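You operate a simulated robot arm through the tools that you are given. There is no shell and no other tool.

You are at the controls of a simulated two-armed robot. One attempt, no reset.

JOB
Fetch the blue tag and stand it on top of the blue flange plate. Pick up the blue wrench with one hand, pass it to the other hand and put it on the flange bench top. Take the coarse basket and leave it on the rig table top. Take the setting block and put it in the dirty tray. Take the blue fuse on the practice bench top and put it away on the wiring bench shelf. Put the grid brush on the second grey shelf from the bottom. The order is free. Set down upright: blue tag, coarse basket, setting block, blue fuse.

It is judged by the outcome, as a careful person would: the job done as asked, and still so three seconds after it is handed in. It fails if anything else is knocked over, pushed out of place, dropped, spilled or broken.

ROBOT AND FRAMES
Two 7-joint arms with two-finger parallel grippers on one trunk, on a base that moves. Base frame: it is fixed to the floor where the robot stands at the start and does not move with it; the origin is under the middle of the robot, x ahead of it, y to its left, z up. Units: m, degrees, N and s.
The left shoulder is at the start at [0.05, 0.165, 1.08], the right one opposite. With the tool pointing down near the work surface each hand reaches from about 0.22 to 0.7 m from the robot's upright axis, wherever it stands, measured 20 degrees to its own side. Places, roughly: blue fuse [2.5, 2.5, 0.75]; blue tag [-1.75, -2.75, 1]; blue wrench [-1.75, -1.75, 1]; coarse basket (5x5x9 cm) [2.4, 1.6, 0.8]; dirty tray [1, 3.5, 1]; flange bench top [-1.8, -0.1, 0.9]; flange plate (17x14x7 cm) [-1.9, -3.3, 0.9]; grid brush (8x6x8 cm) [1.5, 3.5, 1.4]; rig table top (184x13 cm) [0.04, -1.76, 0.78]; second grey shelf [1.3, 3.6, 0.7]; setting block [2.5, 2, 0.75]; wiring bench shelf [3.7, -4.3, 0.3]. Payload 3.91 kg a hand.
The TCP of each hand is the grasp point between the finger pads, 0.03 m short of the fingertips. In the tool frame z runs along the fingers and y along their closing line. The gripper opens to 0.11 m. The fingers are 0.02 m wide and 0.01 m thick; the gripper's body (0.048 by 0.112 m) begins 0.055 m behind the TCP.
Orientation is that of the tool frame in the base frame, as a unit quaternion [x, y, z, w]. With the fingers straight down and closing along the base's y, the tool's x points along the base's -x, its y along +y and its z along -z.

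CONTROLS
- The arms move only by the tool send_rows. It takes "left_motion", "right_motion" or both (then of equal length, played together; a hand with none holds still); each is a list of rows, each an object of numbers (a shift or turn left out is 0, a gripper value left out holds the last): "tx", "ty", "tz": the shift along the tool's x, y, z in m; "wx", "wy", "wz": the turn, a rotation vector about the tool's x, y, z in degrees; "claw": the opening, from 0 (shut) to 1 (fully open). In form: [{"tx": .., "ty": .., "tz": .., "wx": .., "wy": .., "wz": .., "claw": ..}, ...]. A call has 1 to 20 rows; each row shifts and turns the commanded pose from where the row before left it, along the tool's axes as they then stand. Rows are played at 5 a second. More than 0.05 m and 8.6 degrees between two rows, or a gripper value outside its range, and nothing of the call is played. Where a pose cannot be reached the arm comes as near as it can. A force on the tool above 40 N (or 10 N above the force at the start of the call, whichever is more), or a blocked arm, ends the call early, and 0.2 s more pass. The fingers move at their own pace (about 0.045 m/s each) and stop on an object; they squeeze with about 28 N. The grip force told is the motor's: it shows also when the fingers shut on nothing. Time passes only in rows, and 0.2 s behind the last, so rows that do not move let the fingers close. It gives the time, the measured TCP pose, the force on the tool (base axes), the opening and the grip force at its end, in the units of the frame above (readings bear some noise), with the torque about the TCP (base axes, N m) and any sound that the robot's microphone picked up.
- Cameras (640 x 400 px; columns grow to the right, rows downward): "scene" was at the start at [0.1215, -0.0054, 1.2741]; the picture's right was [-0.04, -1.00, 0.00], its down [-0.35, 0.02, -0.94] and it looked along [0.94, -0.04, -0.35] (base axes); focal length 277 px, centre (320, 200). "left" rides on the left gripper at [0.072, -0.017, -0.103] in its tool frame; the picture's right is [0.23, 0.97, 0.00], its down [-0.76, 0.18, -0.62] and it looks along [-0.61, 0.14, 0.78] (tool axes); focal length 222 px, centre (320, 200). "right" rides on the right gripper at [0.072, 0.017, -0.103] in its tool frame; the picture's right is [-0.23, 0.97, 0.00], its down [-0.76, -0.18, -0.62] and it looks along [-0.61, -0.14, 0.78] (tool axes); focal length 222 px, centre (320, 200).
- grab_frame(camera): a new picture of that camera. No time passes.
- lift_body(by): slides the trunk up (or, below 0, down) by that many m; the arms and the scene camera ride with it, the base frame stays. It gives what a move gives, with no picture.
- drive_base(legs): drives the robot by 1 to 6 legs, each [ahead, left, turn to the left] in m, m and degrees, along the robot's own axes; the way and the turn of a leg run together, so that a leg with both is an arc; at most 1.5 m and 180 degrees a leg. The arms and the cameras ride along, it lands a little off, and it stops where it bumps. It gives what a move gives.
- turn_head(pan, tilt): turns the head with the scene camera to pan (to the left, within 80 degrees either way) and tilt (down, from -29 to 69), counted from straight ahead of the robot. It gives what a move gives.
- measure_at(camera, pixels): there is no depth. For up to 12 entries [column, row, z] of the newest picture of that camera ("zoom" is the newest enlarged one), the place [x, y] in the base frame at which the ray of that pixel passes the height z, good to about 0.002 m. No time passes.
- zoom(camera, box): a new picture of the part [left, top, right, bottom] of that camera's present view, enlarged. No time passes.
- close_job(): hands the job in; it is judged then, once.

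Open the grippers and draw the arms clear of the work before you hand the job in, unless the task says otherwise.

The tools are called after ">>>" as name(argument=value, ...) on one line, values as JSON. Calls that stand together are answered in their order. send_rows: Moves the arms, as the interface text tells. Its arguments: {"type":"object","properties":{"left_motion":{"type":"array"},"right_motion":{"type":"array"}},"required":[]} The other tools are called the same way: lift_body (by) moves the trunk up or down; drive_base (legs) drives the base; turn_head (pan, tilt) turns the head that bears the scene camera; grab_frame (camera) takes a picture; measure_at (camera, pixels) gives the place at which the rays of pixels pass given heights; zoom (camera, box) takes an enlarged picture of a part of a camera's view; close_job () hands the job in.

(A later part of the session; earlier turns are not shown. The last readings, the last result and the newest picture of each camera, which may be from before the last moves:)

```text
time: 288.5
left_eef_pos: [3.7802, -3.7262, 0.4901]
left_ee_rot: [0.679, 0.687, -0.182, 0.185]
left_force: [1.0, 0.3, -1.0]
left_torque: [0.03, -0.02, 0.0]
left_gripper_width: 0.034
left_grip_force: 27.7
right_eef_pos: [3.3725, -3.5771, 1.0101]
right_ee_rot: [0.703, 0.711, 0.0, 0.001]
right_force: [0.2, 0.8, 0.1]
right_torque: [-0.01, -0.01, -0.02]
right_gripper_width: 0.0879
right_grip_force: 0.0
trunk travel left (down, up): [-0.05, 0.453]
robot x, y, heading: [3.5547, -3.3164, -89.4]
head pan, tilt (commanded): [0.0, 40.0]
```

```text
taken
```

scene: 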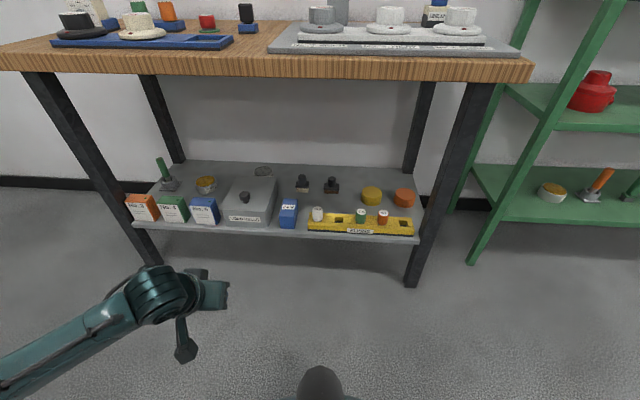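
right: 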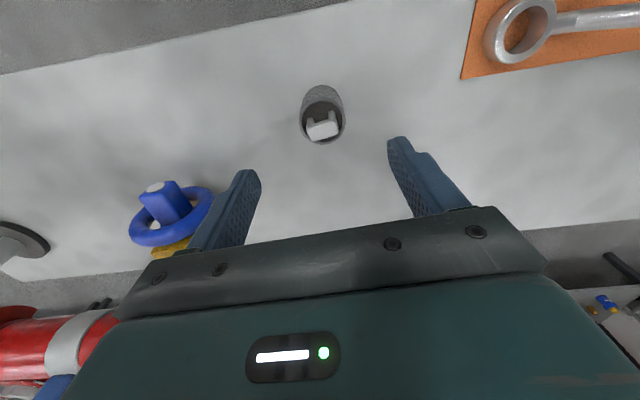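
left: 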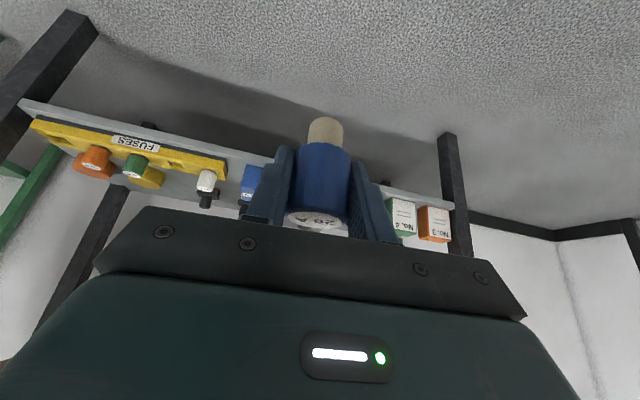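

Both cameras now see the holder. I zoom in the left view to triangulate shelf height from the holder's corner.

>>> zoom(camera="left", box=[20, 90, 260, 220])

```text
2.67 times, centred on (140, 155) of left
```

zoom: 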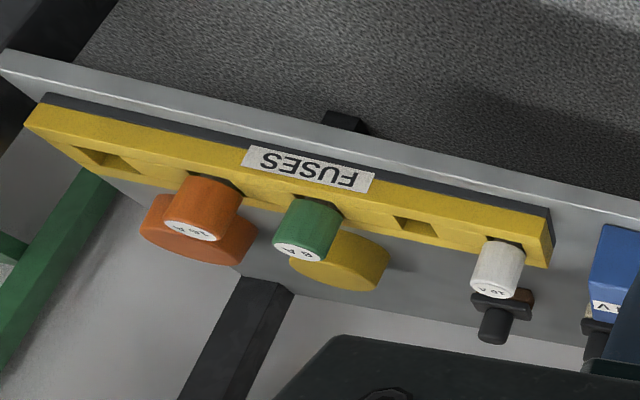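

>>> measure_at(camera="zoom", pixels=[[550, 208, 0.3], [550, 208, 0.27], [45, 97, 0.3], [45, 97, 0.27], [415, 228, 0.33], [0, 55, 0.3], [637, 215, 0.3]])

>>> measure_at(camera="scene", pixels=[[308, 231, 0.3], [308, 231, 0.27], [414, 243, 0.3], [414, 243, 0.27], [334, 222, 0.33], [334, 222, 0.31], [418, 243, 0.3]])

```text
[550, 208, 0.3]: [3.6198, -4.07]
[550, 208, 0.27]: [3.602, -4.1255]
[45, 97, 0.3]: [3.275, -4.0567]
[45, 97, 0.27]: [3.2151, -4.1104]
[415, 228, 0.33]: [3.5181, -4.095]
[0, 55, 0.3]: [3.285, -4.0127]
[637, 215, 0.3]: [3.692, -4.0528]
```

```text
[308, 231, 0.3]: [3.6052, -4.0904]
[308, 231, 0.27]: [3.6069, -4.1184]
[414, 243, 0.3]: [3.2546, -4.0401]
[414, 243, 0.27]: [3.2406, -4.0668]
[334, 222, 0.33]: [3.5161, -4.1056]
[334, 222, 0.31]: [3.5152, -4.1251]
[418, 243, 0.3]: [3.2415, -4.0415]
```

Triangulation gives the shelf at z≈0.278, holder front-left corner (3.606,-4.111); so the fuse should be set at about (3.515,-4.235), TCP z≈0.317. I shift the base right 0.265 and ahead 0.28 m.

>>> drive_base(legs=[[0, -0.265, 0], [0.28, 0, 0]])

>>> turn_head(pan=15, tilt=45)

>>> grab_frame(camera="scene")

>>> grab_frame(camera="left")

```text
time: 293.0
left_eef_pos: [3.5177, -4.0058, 0.4906]
left_ee_rot: [0.681, 0.685, -0.182, 0.185]
left_force: [0.8, -0.3, 0.2]
left_torque: [-0.02, 0.0, -0.01]
left_gripper_width: 0.0342
left_grip_force: 28.1
right_eef_pos: [3.1121, -3.8545, 1.0117]
right_ee_rot: [0.705, 0.709, 0.0, 0.0]
right_force: [-1.1, 0.2, 0.6]
right_torque: [-0.01, -0.01, -0.01]
right_gripper_width: 0.0881
right_grip_force: 0.1
trunk travel left (down, up): [-0.05, 0.453]
robot x, y, heading: [3.2929, -3.5911, -89.7]
head pan, tilt (commanded): [0.0, 40.0]
```

```text
time: 293.8
left_eef_pos: [3.5175, -4.0056, 0.4916]
left_ee_rot: [0.682, 0.685, -0.181, 0.184]
left_force: [-0.9, -0.2, -0.4]
left_torque: [0.0, -0.01, 0.01]
left_gripper_width: 0.0339
left_grip_force: 28.1
right_eef_pos: [3.1127, -3.8551, 1.0099]
right_ee_rot: [0.705, 0.709, 0.0, 0.001]
right_force: [-0.3, 0.6, 0.2]
right_torque: [-0.01, -0.01, -0.01]
right_gripper_width: 0.0878
right_grip_force: 0.2
trunk travel left (down, up): [-0.05, 0.453]
robot x, y, heading: [3.2962, -3.5939, -89.7]
head pan, tilt (commanded): [15.0, 45.0]
```

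```text
taken
```

scene: 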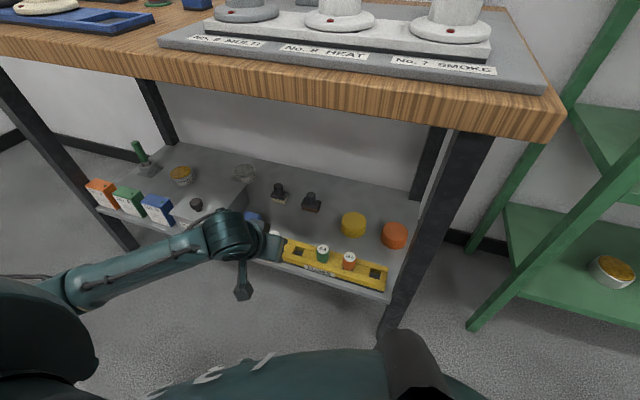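

```text
taken
```

left: 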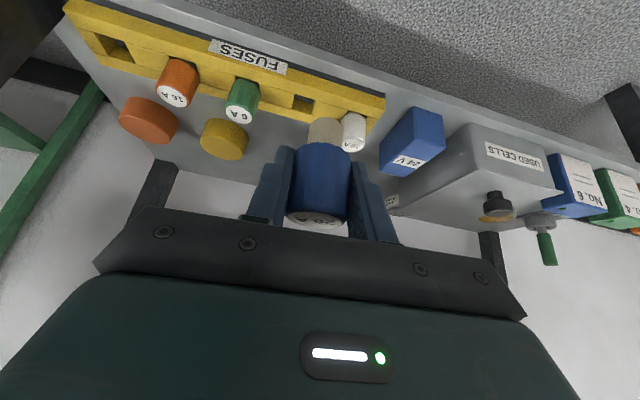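

The left camera gives a fine view of the holder and neighbours. I measure fuse tops, slot, caps and box from here.

>>> measure_at(camera="left", pixels=[[350, 146, 0.35], [237, 114, 0.35], [303, 104, 0.305], [384, 97, 0.278], [382, 125, 0.305], [222, 155, 0.32], [380, 172, 0.278], [403, 160, 0.35], [150, 115, 0.3]])

>>> measure_at(camera="scene", pixels=[[323, 247, 0.35], [282, 263, 0.278], [286, 240, 0.305], [311, 210, 0.278], [278, 201, 0.278], [353, 234, 0.278], [350, 256, 0.35], [390, 290, 0.278]])

>>> zoom(camera="scene", box=[230, 170, 420, 300])

```text
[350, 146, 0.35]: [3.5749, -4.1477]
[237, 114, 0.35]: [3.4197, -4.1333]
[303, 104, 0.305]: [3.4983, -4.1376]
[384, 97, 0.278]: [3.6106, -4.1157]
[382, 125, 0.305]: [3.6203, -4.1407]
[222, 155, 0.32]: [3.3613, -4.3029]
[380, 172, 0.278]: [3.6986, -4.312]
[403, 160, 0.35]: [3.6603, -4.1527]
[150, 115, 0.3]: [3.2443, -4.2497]
```

```text
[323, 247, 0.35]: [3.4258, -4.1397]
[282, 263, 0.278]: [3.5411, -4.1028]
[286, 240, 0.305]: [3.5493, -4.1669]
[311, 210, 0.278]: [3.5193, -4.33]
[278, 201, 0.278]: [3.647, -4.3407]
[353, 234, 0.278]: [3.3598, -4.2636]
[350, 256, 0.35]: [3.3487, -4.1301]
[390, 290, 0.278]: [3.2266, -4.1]
```

```text
3.08 times, centred on (325, 235) of scene
```

zoom: 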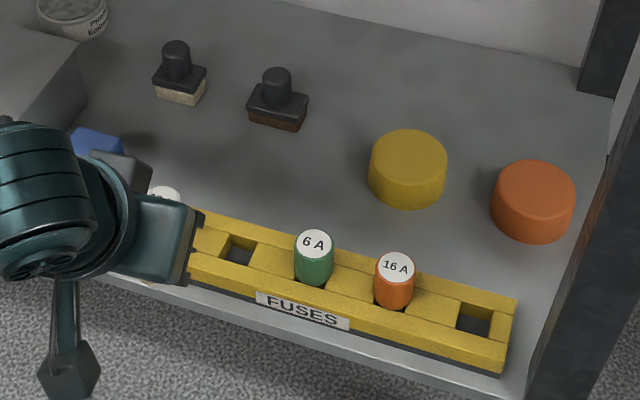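

Lane center between 10 A (3.575) and 6 A (3.422) fuses suits TCP x≈3.5155. I lower to z≈0.41 in front of the shelf, then move 0.24 m forward over the holder.

>>> send_rows(left_motion=[{"tx": 0.02, "tz": 0.0346}, {"tx": 0.02, "tz": 0.0346}, {"tx": -0.026, "tz": 0.015, "ty": -0.001}, {"tx": -0.026, "tz": 0.015, "ty": -0.001}, {"tx": -0.026, "tz": 0.015}, {"tx": -0.026, "tz": 0.015}, {}])

>>> grab_frame(camera="left")

>>> grab_frame(camera="scene")

```text
time: 295.4
left_eef_pos: [3.5141, -4.1266, 0.4115]
left_ee_rot: [0.682, 0.684, -0.182, 0.185]
left_force: [0.2, 0.5, -0.6]
left_torque: [0.04, 0.03, -0.01]
left_gripper_width: 0.034
left_grip_force: 28.2
right_eef_pos: [3.1106, -3.8554, 1.0109]
right_ee_rot: [0.705, 0.709, -0.001, 0.0]
right_force: [-0.1, 0.5, 0.0]
right_torque: [0.02, -0.03, 0.03]
right_gripper_width: 0.0882
right_grip_force: 0.0
trunk travel left (down, up): [-0.05, 0.453]
robot x, y, heading: [3.294, -3.5916, -89.5]
head pan, tilt (commanded): [15.0, 45.0]
```

```text
taken
```

left: 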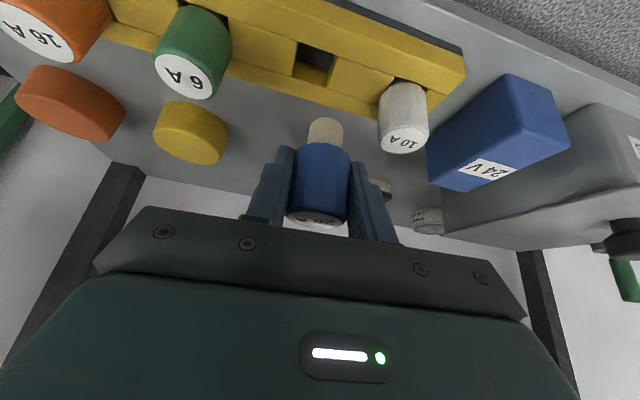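

```text
taken
```

scene: 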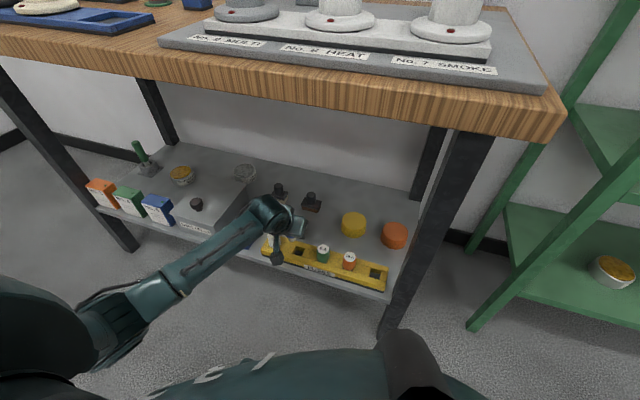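

The hand is under the bench edge with good clearance. I move the remaining 0.118 m forward.

>>> send_rows(left_motion=[{"tx": -0.026, "tz": 0.015}, {"tx": -0.026, "tz": 0.015}, {"tx": -0.026, "tz": 0.015}, {"tx": -0.0243, "tz": 0.014}, {}])

>>> grab_frame(camera="left")

>>> grab_frame(camera="scene")

```text
time: 296.6
left_eef_pos: [3.5168, -4.2432, 0.412]
left_ee_rot: [0.682, 0.684, -0.182, 0.184]
left_force: [0.4, -0.7, -1.2]
left_torque: [0.01, 0.01, -0.02]
left_gripper_width: 0.0341
left_grip_force: 28.3
right_eef_pos: [3.1115, -3.8554, 1.0113]
right_ee_rot: [0.705, 0.71, -0.001, 0.002]
right_force: [-0.7, -0.5, -0.9]
right_torque: [0.02, -0.01, 0.0]
right_gripper_width: 0.0881
right_grip_force: 0.0
trunk travel left (down, up): [-0.05, 0.453]
robot x, y, heading: [3.2933, -3.5944, -89.8]
head pan, tilt (commanded): [15.0, 45.0]
```

```text
taken
```

left: 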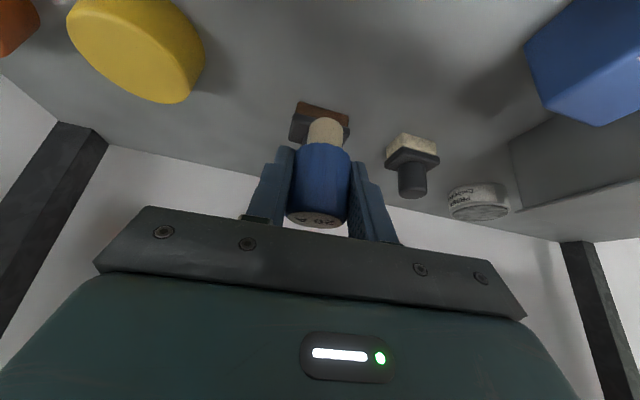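

```text
taken
```

scene: 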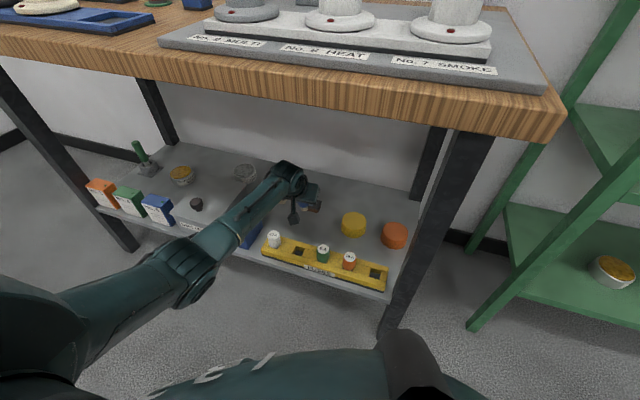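

The fuse hovers over the free spot; the stamp is behind it. I lower 7 cm, then in small steps to feel the shelf.

>>> send_rows(left_motion=[{"tx": 0.0125, "tz": 0.0217}, {"tx": 0.0125, "tz": 0.0217}, {"tx": 0.01, "tz": 0.0173}, {}])

>>> send_rows(left_motion=[{"tx": 0.0025, "tz": 0.0043}, {"tx": 0.0025, "tz": 0.0043}, {"tx": 0.0015, "tz": 0.0026}, {}])

>>> grab_frame(camera="left")

>>> zoom(camera="scene", box=[230, 150, 390, 270])

```text
time: 297.6
left_eef_pos: [3.5164, -4.2449, 0.3413]
left_ee_rot: [0.681, 0.685, -0.182, 0.184]
left_force: [-0.8, -1.0, -1.0]
left_torque: [-0.04, -0.02, 0.0]
left_gripper_width: 0.0342
left_grip_force: 27.7
right_eef_pos: [3.1103, -3.8553, 1.0121]
right_ee_rot: [0.705, 0.709, -0.001, 0.001]
right_force: [-0.5, -0.1, -1.2]
right_torque: [0.02, -0.01, 0.01]
right_gripper_width: 0.0883
right_grip_force: 0.1
trunk travel left (down, up): [-0.05, 0.453]
robot x, y, heading: [3.2893, -3.5932, -89.8]
head pan, tilt (commanded): [15.0, 45.0]
```

```text
time: 298.6
left_eef_pos: [3.5172, -4.2446, 0.3278]
left_ee_rot: [0.682, 0.684, -0.183, 0.184]
left_force: [1.0, 0.6, 1.1]
left_torque: [-0.03, -0.04, 0.02]
left_gripper_width: 0.034
left_grip_force: 28.1
right_eef_pos: [3.1115, -3.8556, 1.0119]
right_ee_rot: [0.706, 0.708, -0.002, 0.001]
right_force: [0.3, -0.1, 0.1]
right_torque: [-0.03, -0.01, 0.01]
right_gripper_width: 0.0879
right_grip_force: 0.0
trunk travel left (down, up): [-0.05, 0.453]
robot x, y, heading: [3.2948, -3.5959, -89.6]
head pan, tilt (commanded): [15.0, 45.0]
```

```text
taken
```

left: 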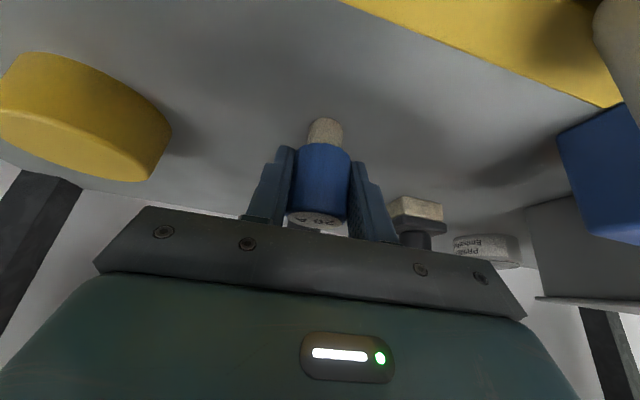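

```text
3.33 times, centred on (310, 210) of scene
```

zoom: 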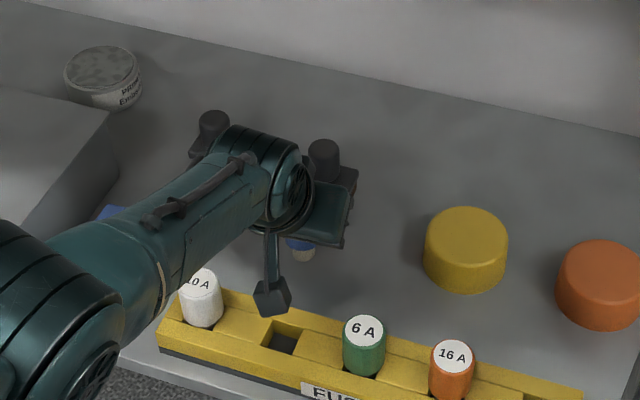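

Maybe just touching (+1 N). I lower 2 mm at a time to be sure.

>>> send_rows(left_motion=[{"tx": 0.001, "tz": 0.0017}, {"tx": 0.001, "tz": 0.0017}, {}])

>>> send_rows(left_motion=[{"tx": 0.001, "tz": 0.0017}, {"tx": 0.0005, "tz": 0.0009}, {}])

```text
time: 299.4
left_eef_pos: [3.5168, -4.2459, 0.3288]
left_ee_rot: [0.681, 0.684, -0.185, 0.187]
left_force: [3.7, 3.5, 17.3]
left_torque: [0.07, -0.17, 0.0]
left_gripper_width: 0.0343
left_grip_force: 28.2
right_eef_pos: [3.1101, -3.8533, 1.0114]
right_ee_rot: [0.706, 0.709, 0.0, 0.001]
right_force: [0.3, -0.2, -0.5]
right_torque: [0.01, -0.01, 0.0]
right_gripper_width: 0.0881
right_grip_force: 0.0
trunk travel left (down, up): [-0.05, 0.453]
robot x, y, heading: [3.2933, -3.5912, -89.6]
head pan, tilt (commanded): [15.0, 45.0]
```

```text
time: 300.1
left_eef_pos: [3.5167, -4.2454, 0.3283]
left_ee_rot: [0.681, 0.683, -0.185, 0.188]
left_force: [7.5, -3.8, 23.1]
left_torque: [-0.25, -0.28, 0.05]
left_gripper_width: 0.0341
left_grip_force: 28.4
right_eef_pos: [3.1108, -3.8545, 1.0109]
right_ee_rot: [0.705, 0.709, -0.001, 0.002]
right_force: [0.6, -0.3, 0.0]
right_torque: [0.01, 0.02, 0.05]
right_gripper_width: 0.088
right_grip_force: 0.1
trunk travel left (down, up): [-0.05, 0.453]
robot x, y, heading: [3.2966, -3.593, -89.6]
head pan, tilt (commanded): [15.0, 45.0]
```

Firm contact at TCP z≈0.328. I relieve 6 mm of command, check the force, then open.

>>> send_rows(left_motion=[{"tx": -0.0015, "tz": -0.0026}, {"tx": -0.001, "tz": -0.0017}, {}])

```text
time: 300.9
left_eef_pos: [3.5146, -4.2454, 0.3278]
left_ee_rot: [0.681, 0.685, -0.183, 0.185]
left_force: [1.9, -4.0, 14.2]
left_torque: [-0.19, -0.05, 0.02]
left_gripper_width: 0.0343
left_grip_force: 28.0
right_eef_pos: [3.1102, -3.8536, 1.0129]
right_ee_rot: [0.705, 0.709, 0.0, 0.002]
right_force: [-0.4, 0.7, 0.3]
right_torque: [0.02, -0.02, -0.02]
right_gripper_width: 0.088
right_grip_force: 0.0
trunk travel left (down, up): [-0.05, 0.453]
robot x, y, heading: [3.2954, -3.5923, -89.9]
head pan, tilt (commanded): [15.0, 45.0]
```

>>> send_rows(left_motion=[{"tx": -0.001, "tz": -0.0017}, {}, {"claw": 0.5}, {}, {}, {}])

>>> grab_frame(camera="left")

```text
time: 302.4
left_eef_pos: [3.5165, -4.2436, 0.3294]
left_ee_rot: [0.682, 0.684, -0.182, 0.184]
left_force: [0.5, -0.2, 0.8]
left_torque: [0.01, 0.02, -0.03]
left_gripper_width: 0.055
left_grip_force: 0.0
right_eef_pos: [3.1108, -3.8539, 1.012]
right_ee_rot: [0.705, 0.709, -0.001, 0.001]
right_force: [0.9, -0.1, 0.0]
right_torque: [0.0, 0.05, 0.0]
right_gripper_width: 0.0882
right_grip_force: 0.1
trunk travel left (down, up): [-0.05, 0.453]
robot x, y, heading: [3.2946, -3.5911, -89.8]
head pan, tilt (commanded): [15.0, 45.0]
```

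```text
taken
```

left: 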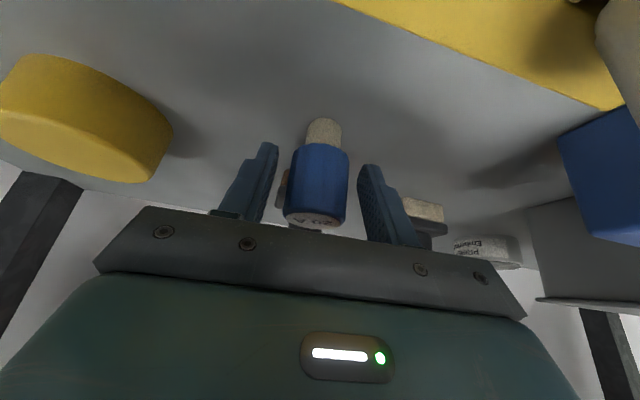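

The fuse stands free. I retreat along the tool axis, then straight back out from under the bench.

>>> send_rows(left_motion=[{"tz": -0.015}, {"tz": -0.02}, {"tz": -0.025}, {"tz": -0.025}, {}])

>>> grab_frame(camera="left")

>>> send_rows(left_motion=[{"tx": 0.026, "tz": -0.015}, {"tx": 0.026, "tz": -0.015}, {"tx": 0.026, "tz": -0.015}, {"tx": 0.026, "tz": -0.015}, {"tx": 0.026, "tz": -0.015}, {"tx": 0.026, "tz": -0.015}, {"tx": 0.026, "tz": -0.015}, {}])

>>> drive_base(legs=[[-0.3, 0, 0]])

>>> grab_frame(camera="scene")

```text
time: 303.6
left_eef_pos: [3.5161, -4.202, 0.4024]
left_ee_rot: [0.681, 0.685, -0.182, 0.185]
left_force: [0.8, -0.2, -0.3]
left_torque: [0.0, -0.02, 0.0]
left_gripper_width: 0.055
left_grip_force: 0.1
right_eef_pos: [3.1119, -3.8551, 1.012]
right_ee_rot: [0.705, 0.709, 0.0, 0.001]
right_force: [0.5, 0.6, -0.6]
right_torque: [0.0, -0.01, 0.04]
right_gripper_width: 0.0879
right_grip_force: 0.1
trunk travel left (down, up): [-0.05, 0.453]
robot x, y, heading: [3.2965, -3.5901, -89.9]
head pan, tilt (commanded): [15.0, 45.0]
```

```text
taken
```

left: 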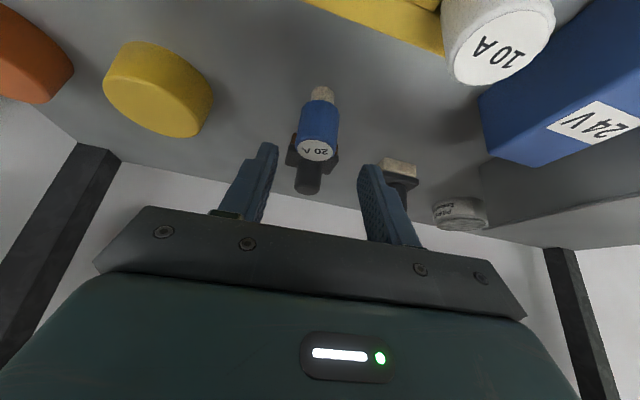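

```text
time: 305.4
left_eef_pos: [3.5152, -3.9917, 0.4018]
left_ee_rot: [0.68, 0.685, -0.182, 0.186]
left_force: [0.0, 0.4, -0.7]
left_torque: [-0.05, 0.0, -0.02]
left_gripper_width: 0.0551
left_grip_force: 0.1
right_eef_pos: [3.1105, -3.854, 1.0102]
right_ee_rot: [0.705, 0.709, -0.001, 0.001]
right_force: [0.5, -0.3, 0.5]
right_torque: [0.0, -0.01, 0.03]
right_gripper_width: 0.0882
right_grip_force: 0.1
trunk travel left (down, up): [-0.05, 0.453]
robot x, y, heading: [3.2947, -3.5923, -89.7]
head pan, tilt (commanded): [15.0, 45.0]
```

```text
time: 307.4
left_eef_pos: [3.5149, -3.6911, 0.4005]
left_ee_rot: [0.679, 0.687, -0.181, 0.184]
left_force: [0.6, -0.1, 0.7]
left_torque: [0.01, -0.02, 0.01]
left_gripper_width: 0.0548
left_grip_force: 0.0
right_eef_pos: [3.1093, -3.5553, 1.0105]
right_ee_rot: [0.703, 0.712, 0.0, 0.0]
right_force: [0.8, -0.1, 0.3]
right_torque: [0.02, -0.01, -0.01]
right_gripper_width: 0.088
right_grip_force: 0.1
trunk travel left (down, up): [-0.05, 0.453]
robot x, y, heading: [3.2881, -3.2909, -89.3]
head pan, tilt (commanded): [15.0, 45.0]
```

```text
taken
```

scene: 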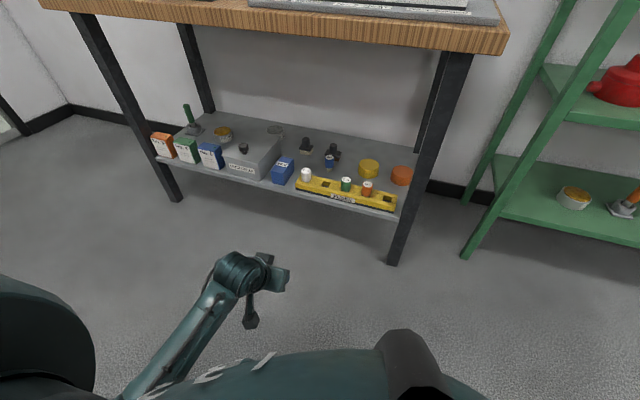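

>>> zoom(camera="scene", box=[260, 120, 430, 225])

>>> lift_body(by=0.3)

>>> send_rows(left_motion=[{"tx": -0.02, "tz": -0.0346, "claw": 1}, {"tx": -0.02, "tz": -0.0346}, {"tx": -0.02, "tz": -0.0346}, {"tx": -0.02, "tz": -0.0346}, {"tx": -0.02, "tz": -0.0346}, {"tx": -0.02, "tz": -0.0346}, {"tx": -0.02, "tz": -0.0346}, {"tx": -0.02, "tz": -0.0346}, {"tx": -0.02, "tz": -0.0346}, {"tx": -0.02, "tz": -0.0346}, {"wy": 7.5}, {"wy": 7.5}, {"wy": 7.5}, {"wy": 7.5}, {}])

```text
3.76 times, centred on (345, 172) of scene
```

zoom: 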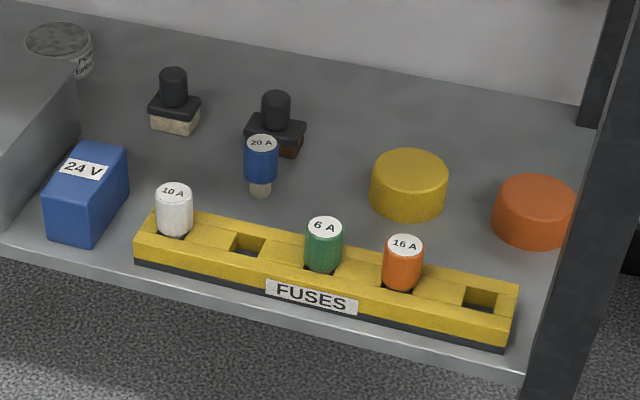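

```text
time: 310.4
left_eef_pos: [3.514, -3.6913, 0.7016]
left_ee_rot: [0.679, 0.687, -0.181, 0.185]
left_force: [-0.4, 0.1, -0.1]
left_torque: [0.0, -0.03, 0.02]
left_gripper_width: 0.0549
left_grip_force: 0.0
right_eef_pos: [3.1107, -3.556, 1.3114]
right_ee_rot: [0.703, 0.712, 0.0, 0.0]
right_force: [0.1, 0.3, 0.6]
right_torque: [0.04, 0.0, -0.02]
right_gripper_width: 0.088
right_grip_force: 0.0
trunk travel left (down, up): [-0.35, 0.153]
robot x, y, heading: [3.2925, -3.2903, -89.3]
head pan, tilt (commanded): [15.0, 45.0]
```

```text
time: 313.6
left_eef_pos: [3.5146, -3.6905, 1.1006]
left_ee_rot: [0.703, 0.711, 0.001, -0.001]
left_force: [-0.2, -0.6, 0.1]
left_torque: [-0.02, -0.01, -0.02]
left_gripper_width: 0.1102
left_grip_force: 0.0
right_eef_pos: [3.1096, -3.5551, 1.312]
right_ee_rot: [0.702, 0.712, -0.001, 0.0]
right_force: [-0.3, 0.4, -0.4]
right_torque: [-0.02, 0.03, 0.01]
right_gripper_width: 0.0881
right_grip_force: 0.1
trunk travel left (down, up): [-0.35, 0.153]
robot x, y, heading: [3.2921, -3.2974, -89.3]
head pan, tilt (commanded): [15.0, 45.0]
```

The 20 A fuse stands upright on the shelf behind its holder. Now the wrench and tag on the other side: I turn to face -x and drive back along the corridor.

>>> drive_base(legs=[[0, 0, -90.5], [1.5, 0, 0], [1.0, 0, 0]])

>>> turn_head(pan=0, tilt=20)

>>> grab_frame(camera="scene")

```text
time: 329.6
left_eef_pos: [0.3928, -3.5674, 1.1008]
left_ee_rot: [1.0, 0.01, 0.0, 0.001]
left_force: [-0.7, -0.3, -1.1]
left_torque: [0.01, 0.01, 0.03]
left_gripper_width: 0.1098
left_grip_force: 0.0
right_eef_pos: [0.5232, -3.1616, 1.3114]
right_ee_rot: [1.0, 0.011, 0.0, 0.0]
right_force: [0.0, 0.0, 0.2]
right_torque: [0.03, -0.03, 0.05]
right_gripper_width: 0.0876
right_grip_force: 0.0
trunk travel left (down, up): [-0.35, 0.153]
robot x, y, heading: [0.7923, -3.3378, -178.6]
head pan, tilt (commanded): [15.0, 45.0]
```

```text
time: 330.5
left_eef_pos: [0.3942, -3.5681, 1.1001]
left_ee_rot: [1.0, 0.01, 0.0, 0.001]
left_force: [-0.8, -0.6, 0.3]
left_torque: [0.02, -0.01, -0.01]
left_gripper_width: 0.11
left_grip_force: 0.1
right_eef_pos: [0.5239, -3.1617, 1.3127]
right_ee_rot: [1.0, 0.012, 0.0, 0.0]
right_force: [0.4, -1.1, 0.9]
right_torque: [0.0, 0.0, -0.01]
right_gripper_width: 0.088
right_grip_force: 0.0
trunk travel left (down, up): [-0.35, 0.153]
robot x, y, heading: [0.7885, -3.3378, -178.6]
head pan, tilt (commanded): [0.0, 20.0]
```

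```text
taken
```

scene: 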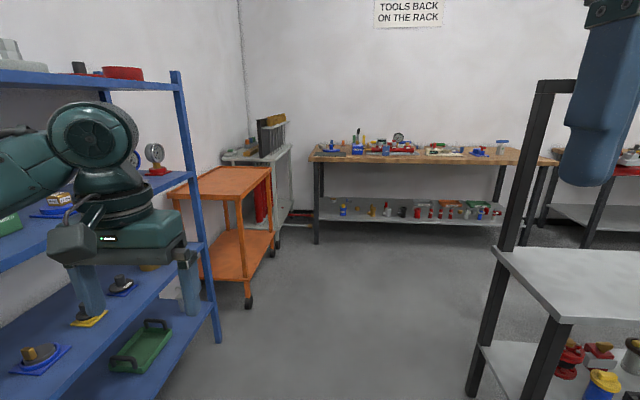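

Ahead is a bench along the -x wall, between the orange trolley on the left and the rig frame on the right. I measure these for a safe lane.

>>> measure_at(camera="scene", pixels=[[249, 308, 0], [217, 343, 0], [472, 394, 0], [317, 243, 0], [310, 160, 0.85], [555, 163, 0.85], [275, 240, 0], [525, 245, 0]])

>>> zoom(camera="scene", box=[290, 110, 570, 240])

```text
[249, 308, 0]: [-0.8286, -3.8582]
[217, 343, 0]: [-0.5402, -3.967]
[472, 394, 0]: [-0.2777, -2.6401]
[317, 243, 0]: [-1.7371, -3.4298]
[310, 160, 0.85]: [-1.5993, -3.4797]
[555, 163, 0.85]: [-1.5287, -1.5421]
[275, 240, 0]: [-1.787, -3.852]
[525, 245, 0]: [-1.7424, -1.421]
```

```text
2.29 times, centred on (430, 175) of scene
```

zoom: 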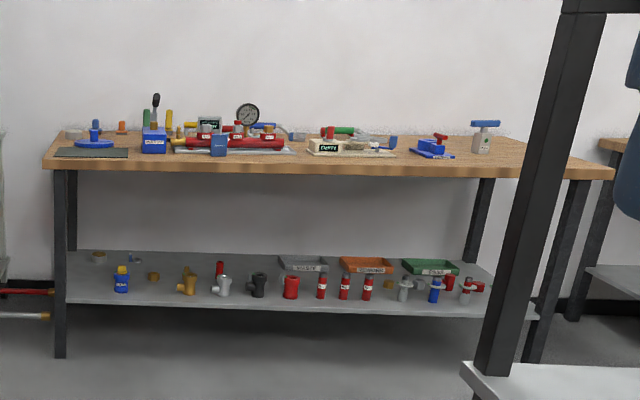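

The lane is clear between the frame post at (-0.28,-2.64) and trolley at (-0.83,-3.86). I drive 1.5 m ahead toward the bench at x≈-1.6.

>>> drive_base(legs=[[1.5, -0.08, 0]])

>>> turn_head(pan=0, tilt=30)

>>> grab_frame(camera="scene")

>>> turn_head(pan=-60, tilt=20)

>>> grab_frame(camera="scene")

```text
refused: leg 1 is longer than a leg can be; nothing moved
```

```text
time: 331.2
left_eef_pos: [0.3933, -3.5675, 1.1004]
left_ee_rot: [1.0, 0.01, 0.0, 0.001]
left_force: [0.5, 0.5, -0.4]
left_torque: [0.03, -0.01, -0.02]
left_gripper_width: 0.1102
left_grip_force: 0.1
right_eef_pos: [0.5244, -3.1616, 1.3104]
right_ee_rot: [1.0, 0.012, -0.001, 0.0]
right_force: [0.0, -0.3, 0.0]
right_torque: [0.02, -0.02, -0.02]
right_gripper_width: 0.0878
right_grip_force: 0.1
trunk travel left (down, up): [-0.35, 0.153]
robot x, y, heading: [0.791, -3.3441, -178.4]
head pan, tilt (commanded): [0.0, 30.0]
```

```text
taken
```

scene: 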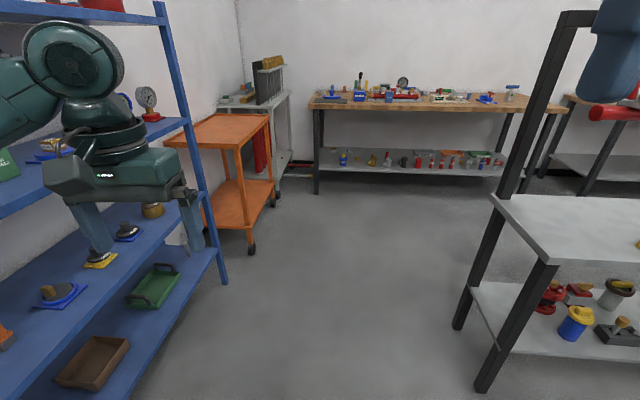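

```text
time: 332.6
left_eef_pos: [0.3937, -3.5671, 1.1003]
left_ee_rot: [1.0, 0.01, 0.001, 0.0]
left_force: [-0.3, 0.5, 1.1]
left_torque: [-0.05, 0.01, -0.02]
left_gripper_width: 0.1101
left_grip_force: 0.2
right_eef_pos: [0.5236, -3.1601, 1.3107]
right_ee_rot: [1.0, 0.012, -0.001, 0.001]
right_force: [-0.8, 0.7, 0.7]
right_torque: [0.04, -0.02, 0.02]
right_gripper_width: 0.0883
right_grip_force: 0.0
trunk travel left (down, up): [-0.35, 0.153]
robot x, y, heading: [0.7885, -3.3407, -178.6]
head pan, tilt (commanded): [-60.0, 20.0]
```

```text
taken
```

scene: 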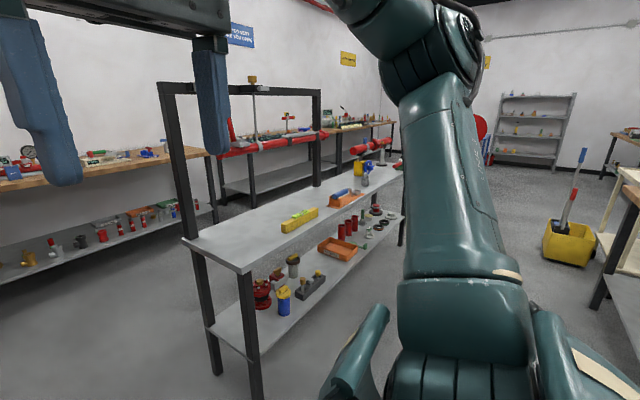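

The leg was slightly too long; I split it. The lane is free.

>>> drive_base(legs=[[0.8, -0.06, 0], [0.7, -0.02, 0]])

>>> turn_head(pan=0, tilt=30)

>>> grab_frame(camera="scene")

>>> turn_head(pan=-60, tilt=20)

>>> grab_frame(camera="scene")

```text
time: 340.3
left_eef_pos: [-1.1184, -3.5213, 1.1012]
left_ee_rot: [1.0, 0.011, 0.0, 0.001]
left_force: [0.2, -0.2, -0.6]
left_torque: [0.0, 0.0, 0.0]
left_gripper_width: 0.11
left_grip_force: 0.1
right_eef_pos: [-0.9873, -3.1158, 1.3117]
right_ee_rot: [1.0, 0.011, 0.001, 0.0]
right_force: [0.5, -0.6, -0.2]
right_torque: [-0.02, 0.01, 0.0]
right_gripper_width: 0.088
right_grip_force: 0.1
trunk travel left (down, up): [-0.35, 0.153]
robot x, y, heading: [-0.7234, -3.2923, -178.6]
head pan, tilt (commanded): [-60.0, 20.0]
```

```text
time: 341.6
left_eef_pos: [-1.1176, -3.5219, 1.1007]
left_ee_rot: [1.0, 0.012, 0.0, 0.001]
left_force: [0.3, -0.5, -0.5]
left_torque: [-0.02, 0.0, -0.01]
left_gripper_width: 0.1103
left_grip_force: 0.0
right_eef_pos: [-0.9877, -3.1151, 1.3107]
right_ee_rot: [1.0, 0.012, 0.0, 0.0]
right_force: [1.3, -0.7, -0.4]
right_torque: [-0.02, 0.0, 0.0]
right_gripper_width: 0.0879
right_grip_force: 0.1
trunk travel left (down, up): [-0.35, 0.153]
robot x, y, heading: [-0.7226, -3.2956, -178.7]
head pan, tilt (commanded): [0.0, 30.0]
```

```text
taken
```

scene: 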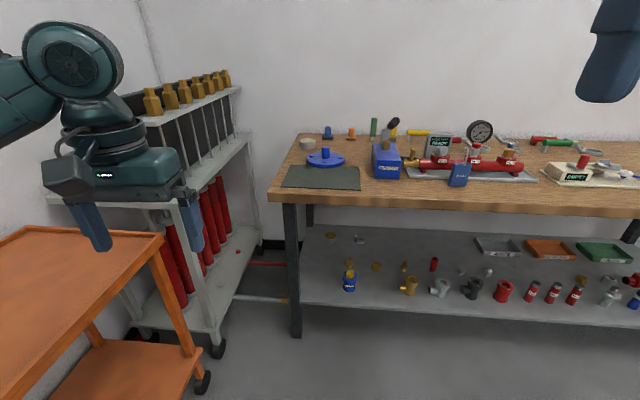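

```text
time: 342.9
left_eef_pos: [-1.1182, -3.5209, 1.1012]
left_ee_rot: [1.0, 0.011, 0.0, 0.001]
left_force: [-0.4, -0.9, 0.1]
left_torque: [-0.04, -0.03, -0.02]
left_gripper_width: 0.1101
left_grip_force: 0.0
right_eef_pos: [-0.9874, -3.115, 1.3111]
right_ee_rot: [1.0, 0.012, 0.0, 0.0]
right_force: [-0.1, 0.3, 0.1]
right_torque: [0.0, 0.03, -0.02]
right_gripper_width: 0.0881
right_grip_force: 0.0
trunk travel left (down, up): [-0.35, 0.153]
robot x, y, heading: [-0.7234, -3.293, -178.7]
head pan, tilt (commanded): [-60.0, 20.0]
```

```text
taken
```

scene: 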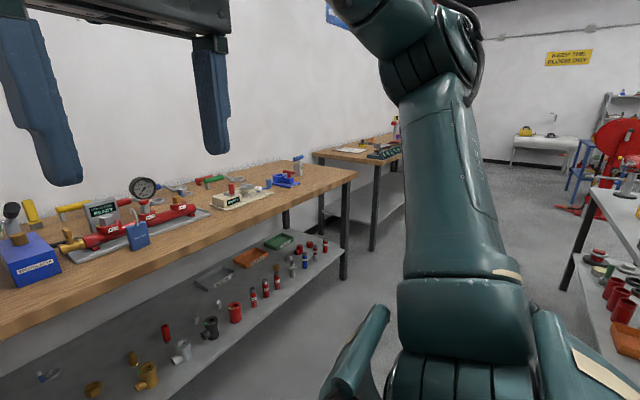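

Now I zoom onto the bench to identify the blue tag, the blue flange plate and the blue wrench.

>>> turn_head(pan=-10, tilt=30)

>>> zoom(camera="scene", box=[230, 100, 390, 200])

>>> zoom(camera="scene", box=[310, 100, 470, 200])

>>> zoom(camera="scene", box=[440, 100, 600, 200])

```text
time: 344.1
left_eef_pos: [-1.1181, -3.5206, 1.101]
left_ee_rot: [1.0, 0.011, 0.0, 0.001]
left_force: [-0.1, 0.2, -0.5]
left_torque: [0.0, 0.03, 0.04]
left_gripper_width: 0.1099
left_grip_force: 0.1
right_eef_pos: [-0.9876, -3.1152, 1.3116]
right_ee_rot: [1.0, 0.012, -0.001, -0.001]
right_force: [0.3, -0.8, -0.5]
right_torque: [0.04, 0.0, 0.01]
right_gripper_width: 0.0881
right_grip_force: 0.0
trunk travel left (down, up): [-0.35, 0.153]
robot x, y, heading: [-0.7198, -3.2957, -178.7]
head pan, tilt (commanded): [-10.0, 30.0]
```

```text
4.00 times, centred on (310, 150) of scene
```

zoom: 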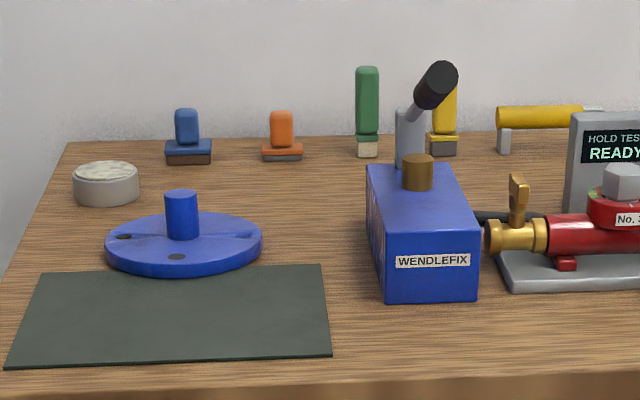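

```text
4.00 times, centred on (390, 150) of scene
```

zoom: 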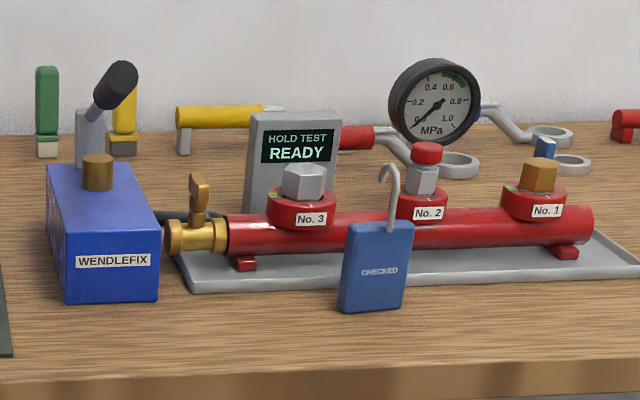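

```text
4.00 times, centred on (520, 150) of scene
```

zoom: 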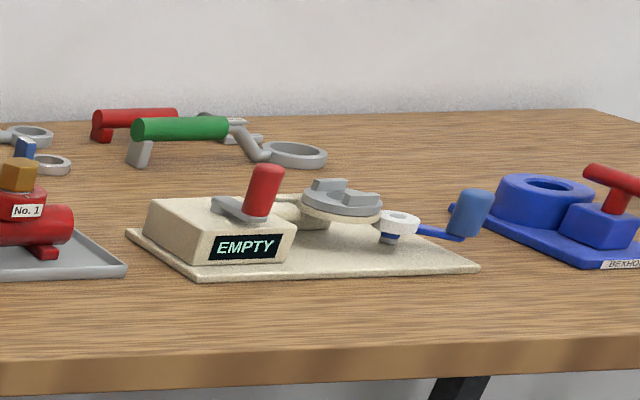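

The tag is the blue "CHECKED" block with a hook, the blue flange plate is the disc with a post at the bench's left end. The wrench should be near y=-1.75; I sidestep right along the bench to look.

>>> drive_base(legs=[[0.2, 0, 0], [0, -1.1, 0]])

>>> turn_head(pan=-10, tilt=35)

>>> grab_frame(camera="scene")

>>> turn_head(pan=-60, tilt=25)

>>> grab_frame(camera="scene")

```text
time: 355.1
left_eef_pos: [-1.3447, -2.4497, 1.1007]
left_ee_rot: [1.0, 0.01, 0.0, 0.001]
left_force: [-0.7, -0.7, 0.4]
left_torque: [0.04, 0.04, 0.0]
left_gripper_width: 0.11
left_grip_force: 0.1
right_eef_pos: [-1.2151, -2.0443, 1.3109]
right_ee_rot: [1.0, 0.011, -0.002, -0.002]
right_force: [-1.0, 0.5, 0.0]
right_torque: [-0.03, 0.02, 0.01]
right_gripper_width: 0.0879
right_grip_force: 0.0
trunk travel left (down, up): [-0.35, 0.153]
robot x, y, heading: [-0.9492, -2.223, -178.9]
head pan, tilt (commanded): [-10.0, 30.0]
```

```text
time: 355.7
left_eef_pos: [-1.3448, -2.4499, 1.1007]
left_ee_rot: [1.0, 0.01, 0.0, 0.001]
left_force: [-0.7, -0.2, 0.3]
left_torque: [-0.01, 0.03, 0.03]
left_gripper_width: 0.11
left_grip_force: 0.1
right_eef_pos: [-1.2132, -2.0441, 1.3116]
right_ee_rot: [1.0, 0.01, 0.0, 0.0]
right_force: [-0.9, 0.3, -0.2]
right_torque: [0.0, -0.01, -0.02]
right_gripper_width: 0.0879
right_grip_force: 0.1
trunk travel left (down, up): [-0.35, 0.153]
robot x, y, heading: [-0.9488, -2.2244, -179.0]
head pan, tilt (commanded): [-10.0, 35.0]
```

```text
taken
```

scene: 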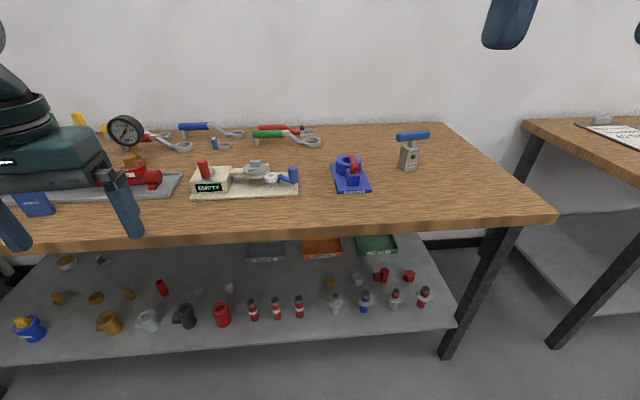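

```text
time: 356.9
left_eef_pos: [-1.3436, -2.4498, 1.1005]
left_ee_rot: [1.0, 0.01, 0.0, 0.0]
left_force: [0.7, 0.1, -0.7]
left_torque: [0.0, 0.02, 0.0]
left_gripper_width: 0.11
left_grip_force: 0.0
right_eef_pos: [-1.2135, -2.0441, 1.3118]
right_ee_rot: [1.0, 0.011, -0.001, -0.001]
right_force: [-0.3, -0.4, 0.9]
right_torque: [0.0, 0.0, -0.02]
right_gripper_width: 0.0882
right_grip_force: 0.0
trunk travel left (down, up): [-0.35, 0.153]
robot x, y, heading: [-0.9451, -2.2218, -178.8]
head pan, tilt (commanded): [-60.0, 25.0]
```

```text
taken
```

scene: 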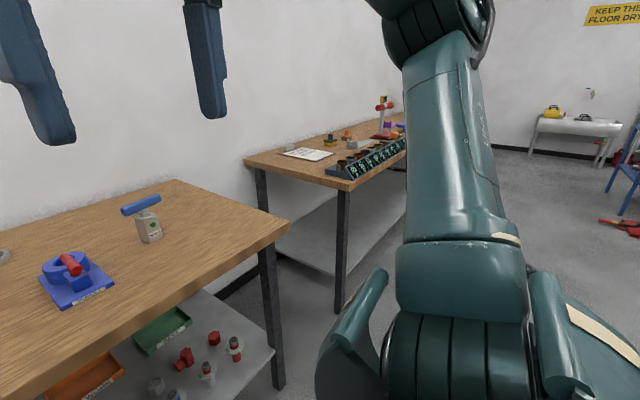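

I measure candidate items: T-handle tool at (410,168), the blue-handled ring tool at (205,130), and zoom on them.

>>> turn_head(pan=-10, tilt=35)

>>> grab_frame(camera="scene")

>>> measure_at(camera="scene", pixels=[[409, 170, 0.87], [350, 185, 0.87], [210, 134, 0.87], [290, 140, 0.87], [293, 183, 0.87], [540, 218, 0.87], [38, 212, 0.87], [447, 355, 0], [560, 345, 0]])

>>> zoom(camera="scene", box=[320, 110, 480, 210])

>>> zoom(camera="scene", box=[170, 110, 330, 210])

```text
time: 358.1
left_eef_pos: [-1.3453, -2.4501, 1.1006]
left_ee_rot: [1.0, 0.011, 0.0, 0.002]
left_force: [-0.1, -0.2, 0.9]
left_torque: [-0.03, -0.03, -0.01]
left_gripper_width: 0.1099
left_grip_force: 0.1
right_eef_pos: [-1.2141, -2.0446, 1.311]
right_ee_rot: [1.0, 0.011, -0.001, 0.002]
right_force: [-0.8, 0.2, 0.6]
right_torque: [0.03, 0.01, 0.02]
right_gripper_width: 0.0881
right_grip_force: 0.1
trunk travel left (down, up): [-0.35, 0.153]
robot x, y, heading: [-0.9513, -2.221, -179.1]
head pan, tilt (commanded): [-10.0, 35.0]
```

```text
taken
```

scene: 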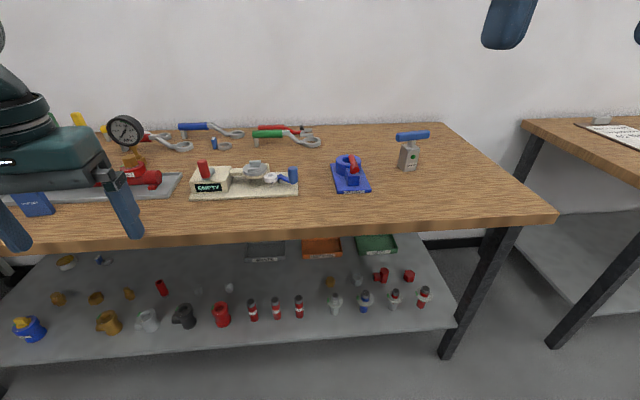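

```text
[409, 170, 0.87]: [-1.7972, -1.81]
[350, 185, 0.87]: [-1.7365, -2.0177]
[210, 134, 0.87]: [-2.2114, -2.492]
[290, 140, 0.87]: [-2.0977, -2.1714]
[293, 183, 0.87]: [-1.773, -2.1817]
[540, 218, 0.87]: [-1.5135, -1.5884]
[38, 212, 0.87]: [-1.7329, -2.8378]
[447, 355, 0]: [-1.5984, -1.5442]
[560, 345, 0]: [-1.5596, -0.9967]
```

```text
4.00 times, centred on (400, 160) of scene
```

zoom: 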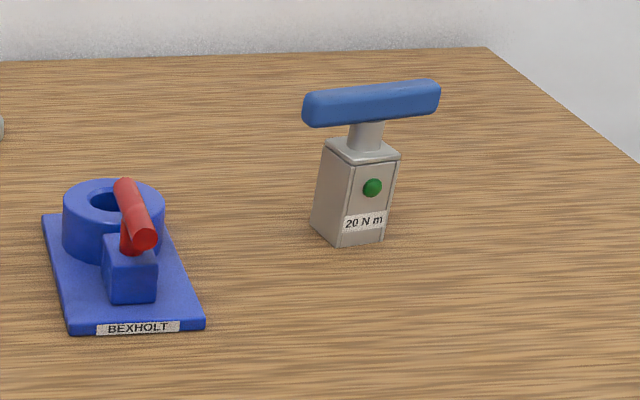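

```text
4.00 times, centred on (250, 160) of scene
```

zoom: 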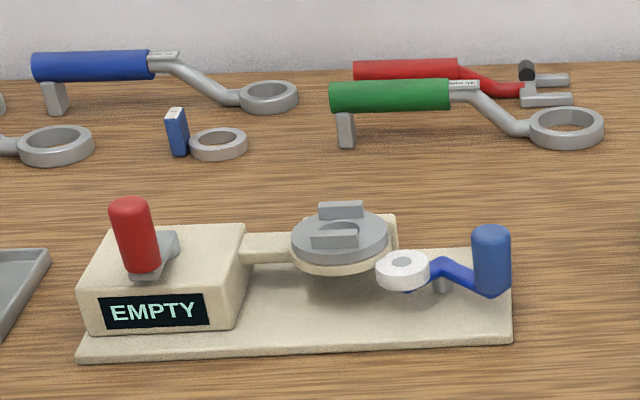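

The T-handled tool marked "20 N m" with the blue handle at about (-1.80,-1.81) matches the blue wrench's place; the ring spanners lie elsewhere. I drive nearer to measure it.

>>> drive_base(legs=[[0.12, -0.22, 0]])

>>> turn_head(pan=-12, tilt=35)

>>> grab_frame(camera="scene")

>>> zoom(camera="scene", box=[300, 110, 420, 190])

>>> grab_frame(camera="right")

```text
time: 360.6
left_eef_pos: [-1.4696, -2.2316, 1.1011]
left_ee_rot: [1.0, 0.01, 0.001, 0.001]
left_force: [-0.1, 0.1, 0.7]
left_torque: [0.01, 0.01, -0.01]
left_gripper_width: 0.1101
left_grip_force: 0.0
right_eef_pos: [-1.3384, -1.827, 1.3105]
right_ee_rot: [1.0, 0.011, -0.002, 0.001]
right_force: [-0.1, 0.0, 0.2]
right_torque: [-0.01, 0.02, 0.02]
right_gripper_width: 0.0879
right_grip_force: 0.1
trunk travel left (down, up): [-0.35, 0.153]
robot x, y, heading: [-1.0758, -2.0105, -178.8]
head pan, tilt (commanded): [-10.0, 35.0]
```

```text
time: 361.2
left_eef_pos: [-1.4693, -2.2333, 1.1011]
left_ee_rot: [1.0, 0.011, 0.0, 0.001]
left_force: [-0.2, -0.3, 0.2]
left_torque: [-0.03, 0.01, -0.02]
left_gripper_width: 0.1101
left_grip_force: 0.0
right_eef_pos: [-1.3379, -1.8282, 1.3115]
right_ee_rot: [1.0, 0.011, 0.0, 0.0]
right_force: [0.8, -0.1, -0.3]
right_torque: [-0.02, 0.0, -0.03]
right_gripper_width: 0.0879
right_grip_force: 0.0
trunk travel left (down, up): [-0.35, 0.153]
robot x, y, heading: [-1.0746, -2.0066, -178.8]
head pan, tilt (commanded): [-12.0, 35.0]
```

```text
taken
```

scene: 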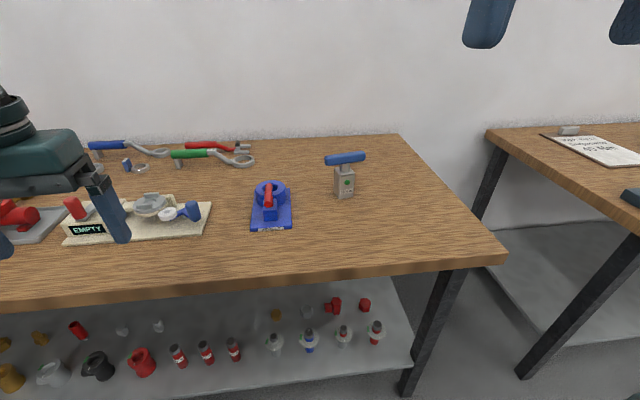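

```text
5.00 times, centred on (360, 150) of scene
```

zoom: 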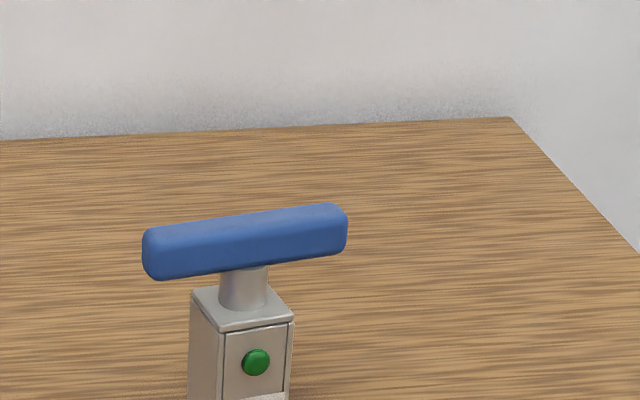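

```text
taken
```

right: 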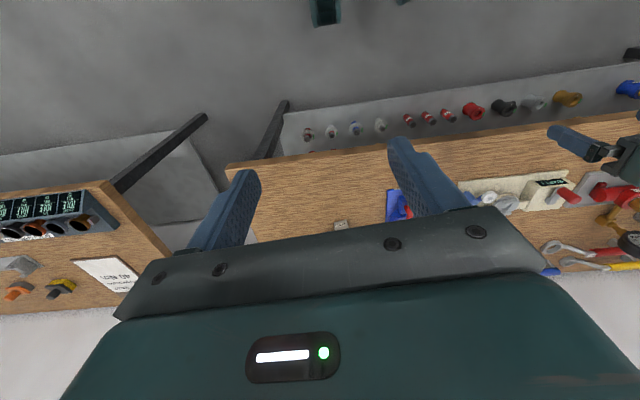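

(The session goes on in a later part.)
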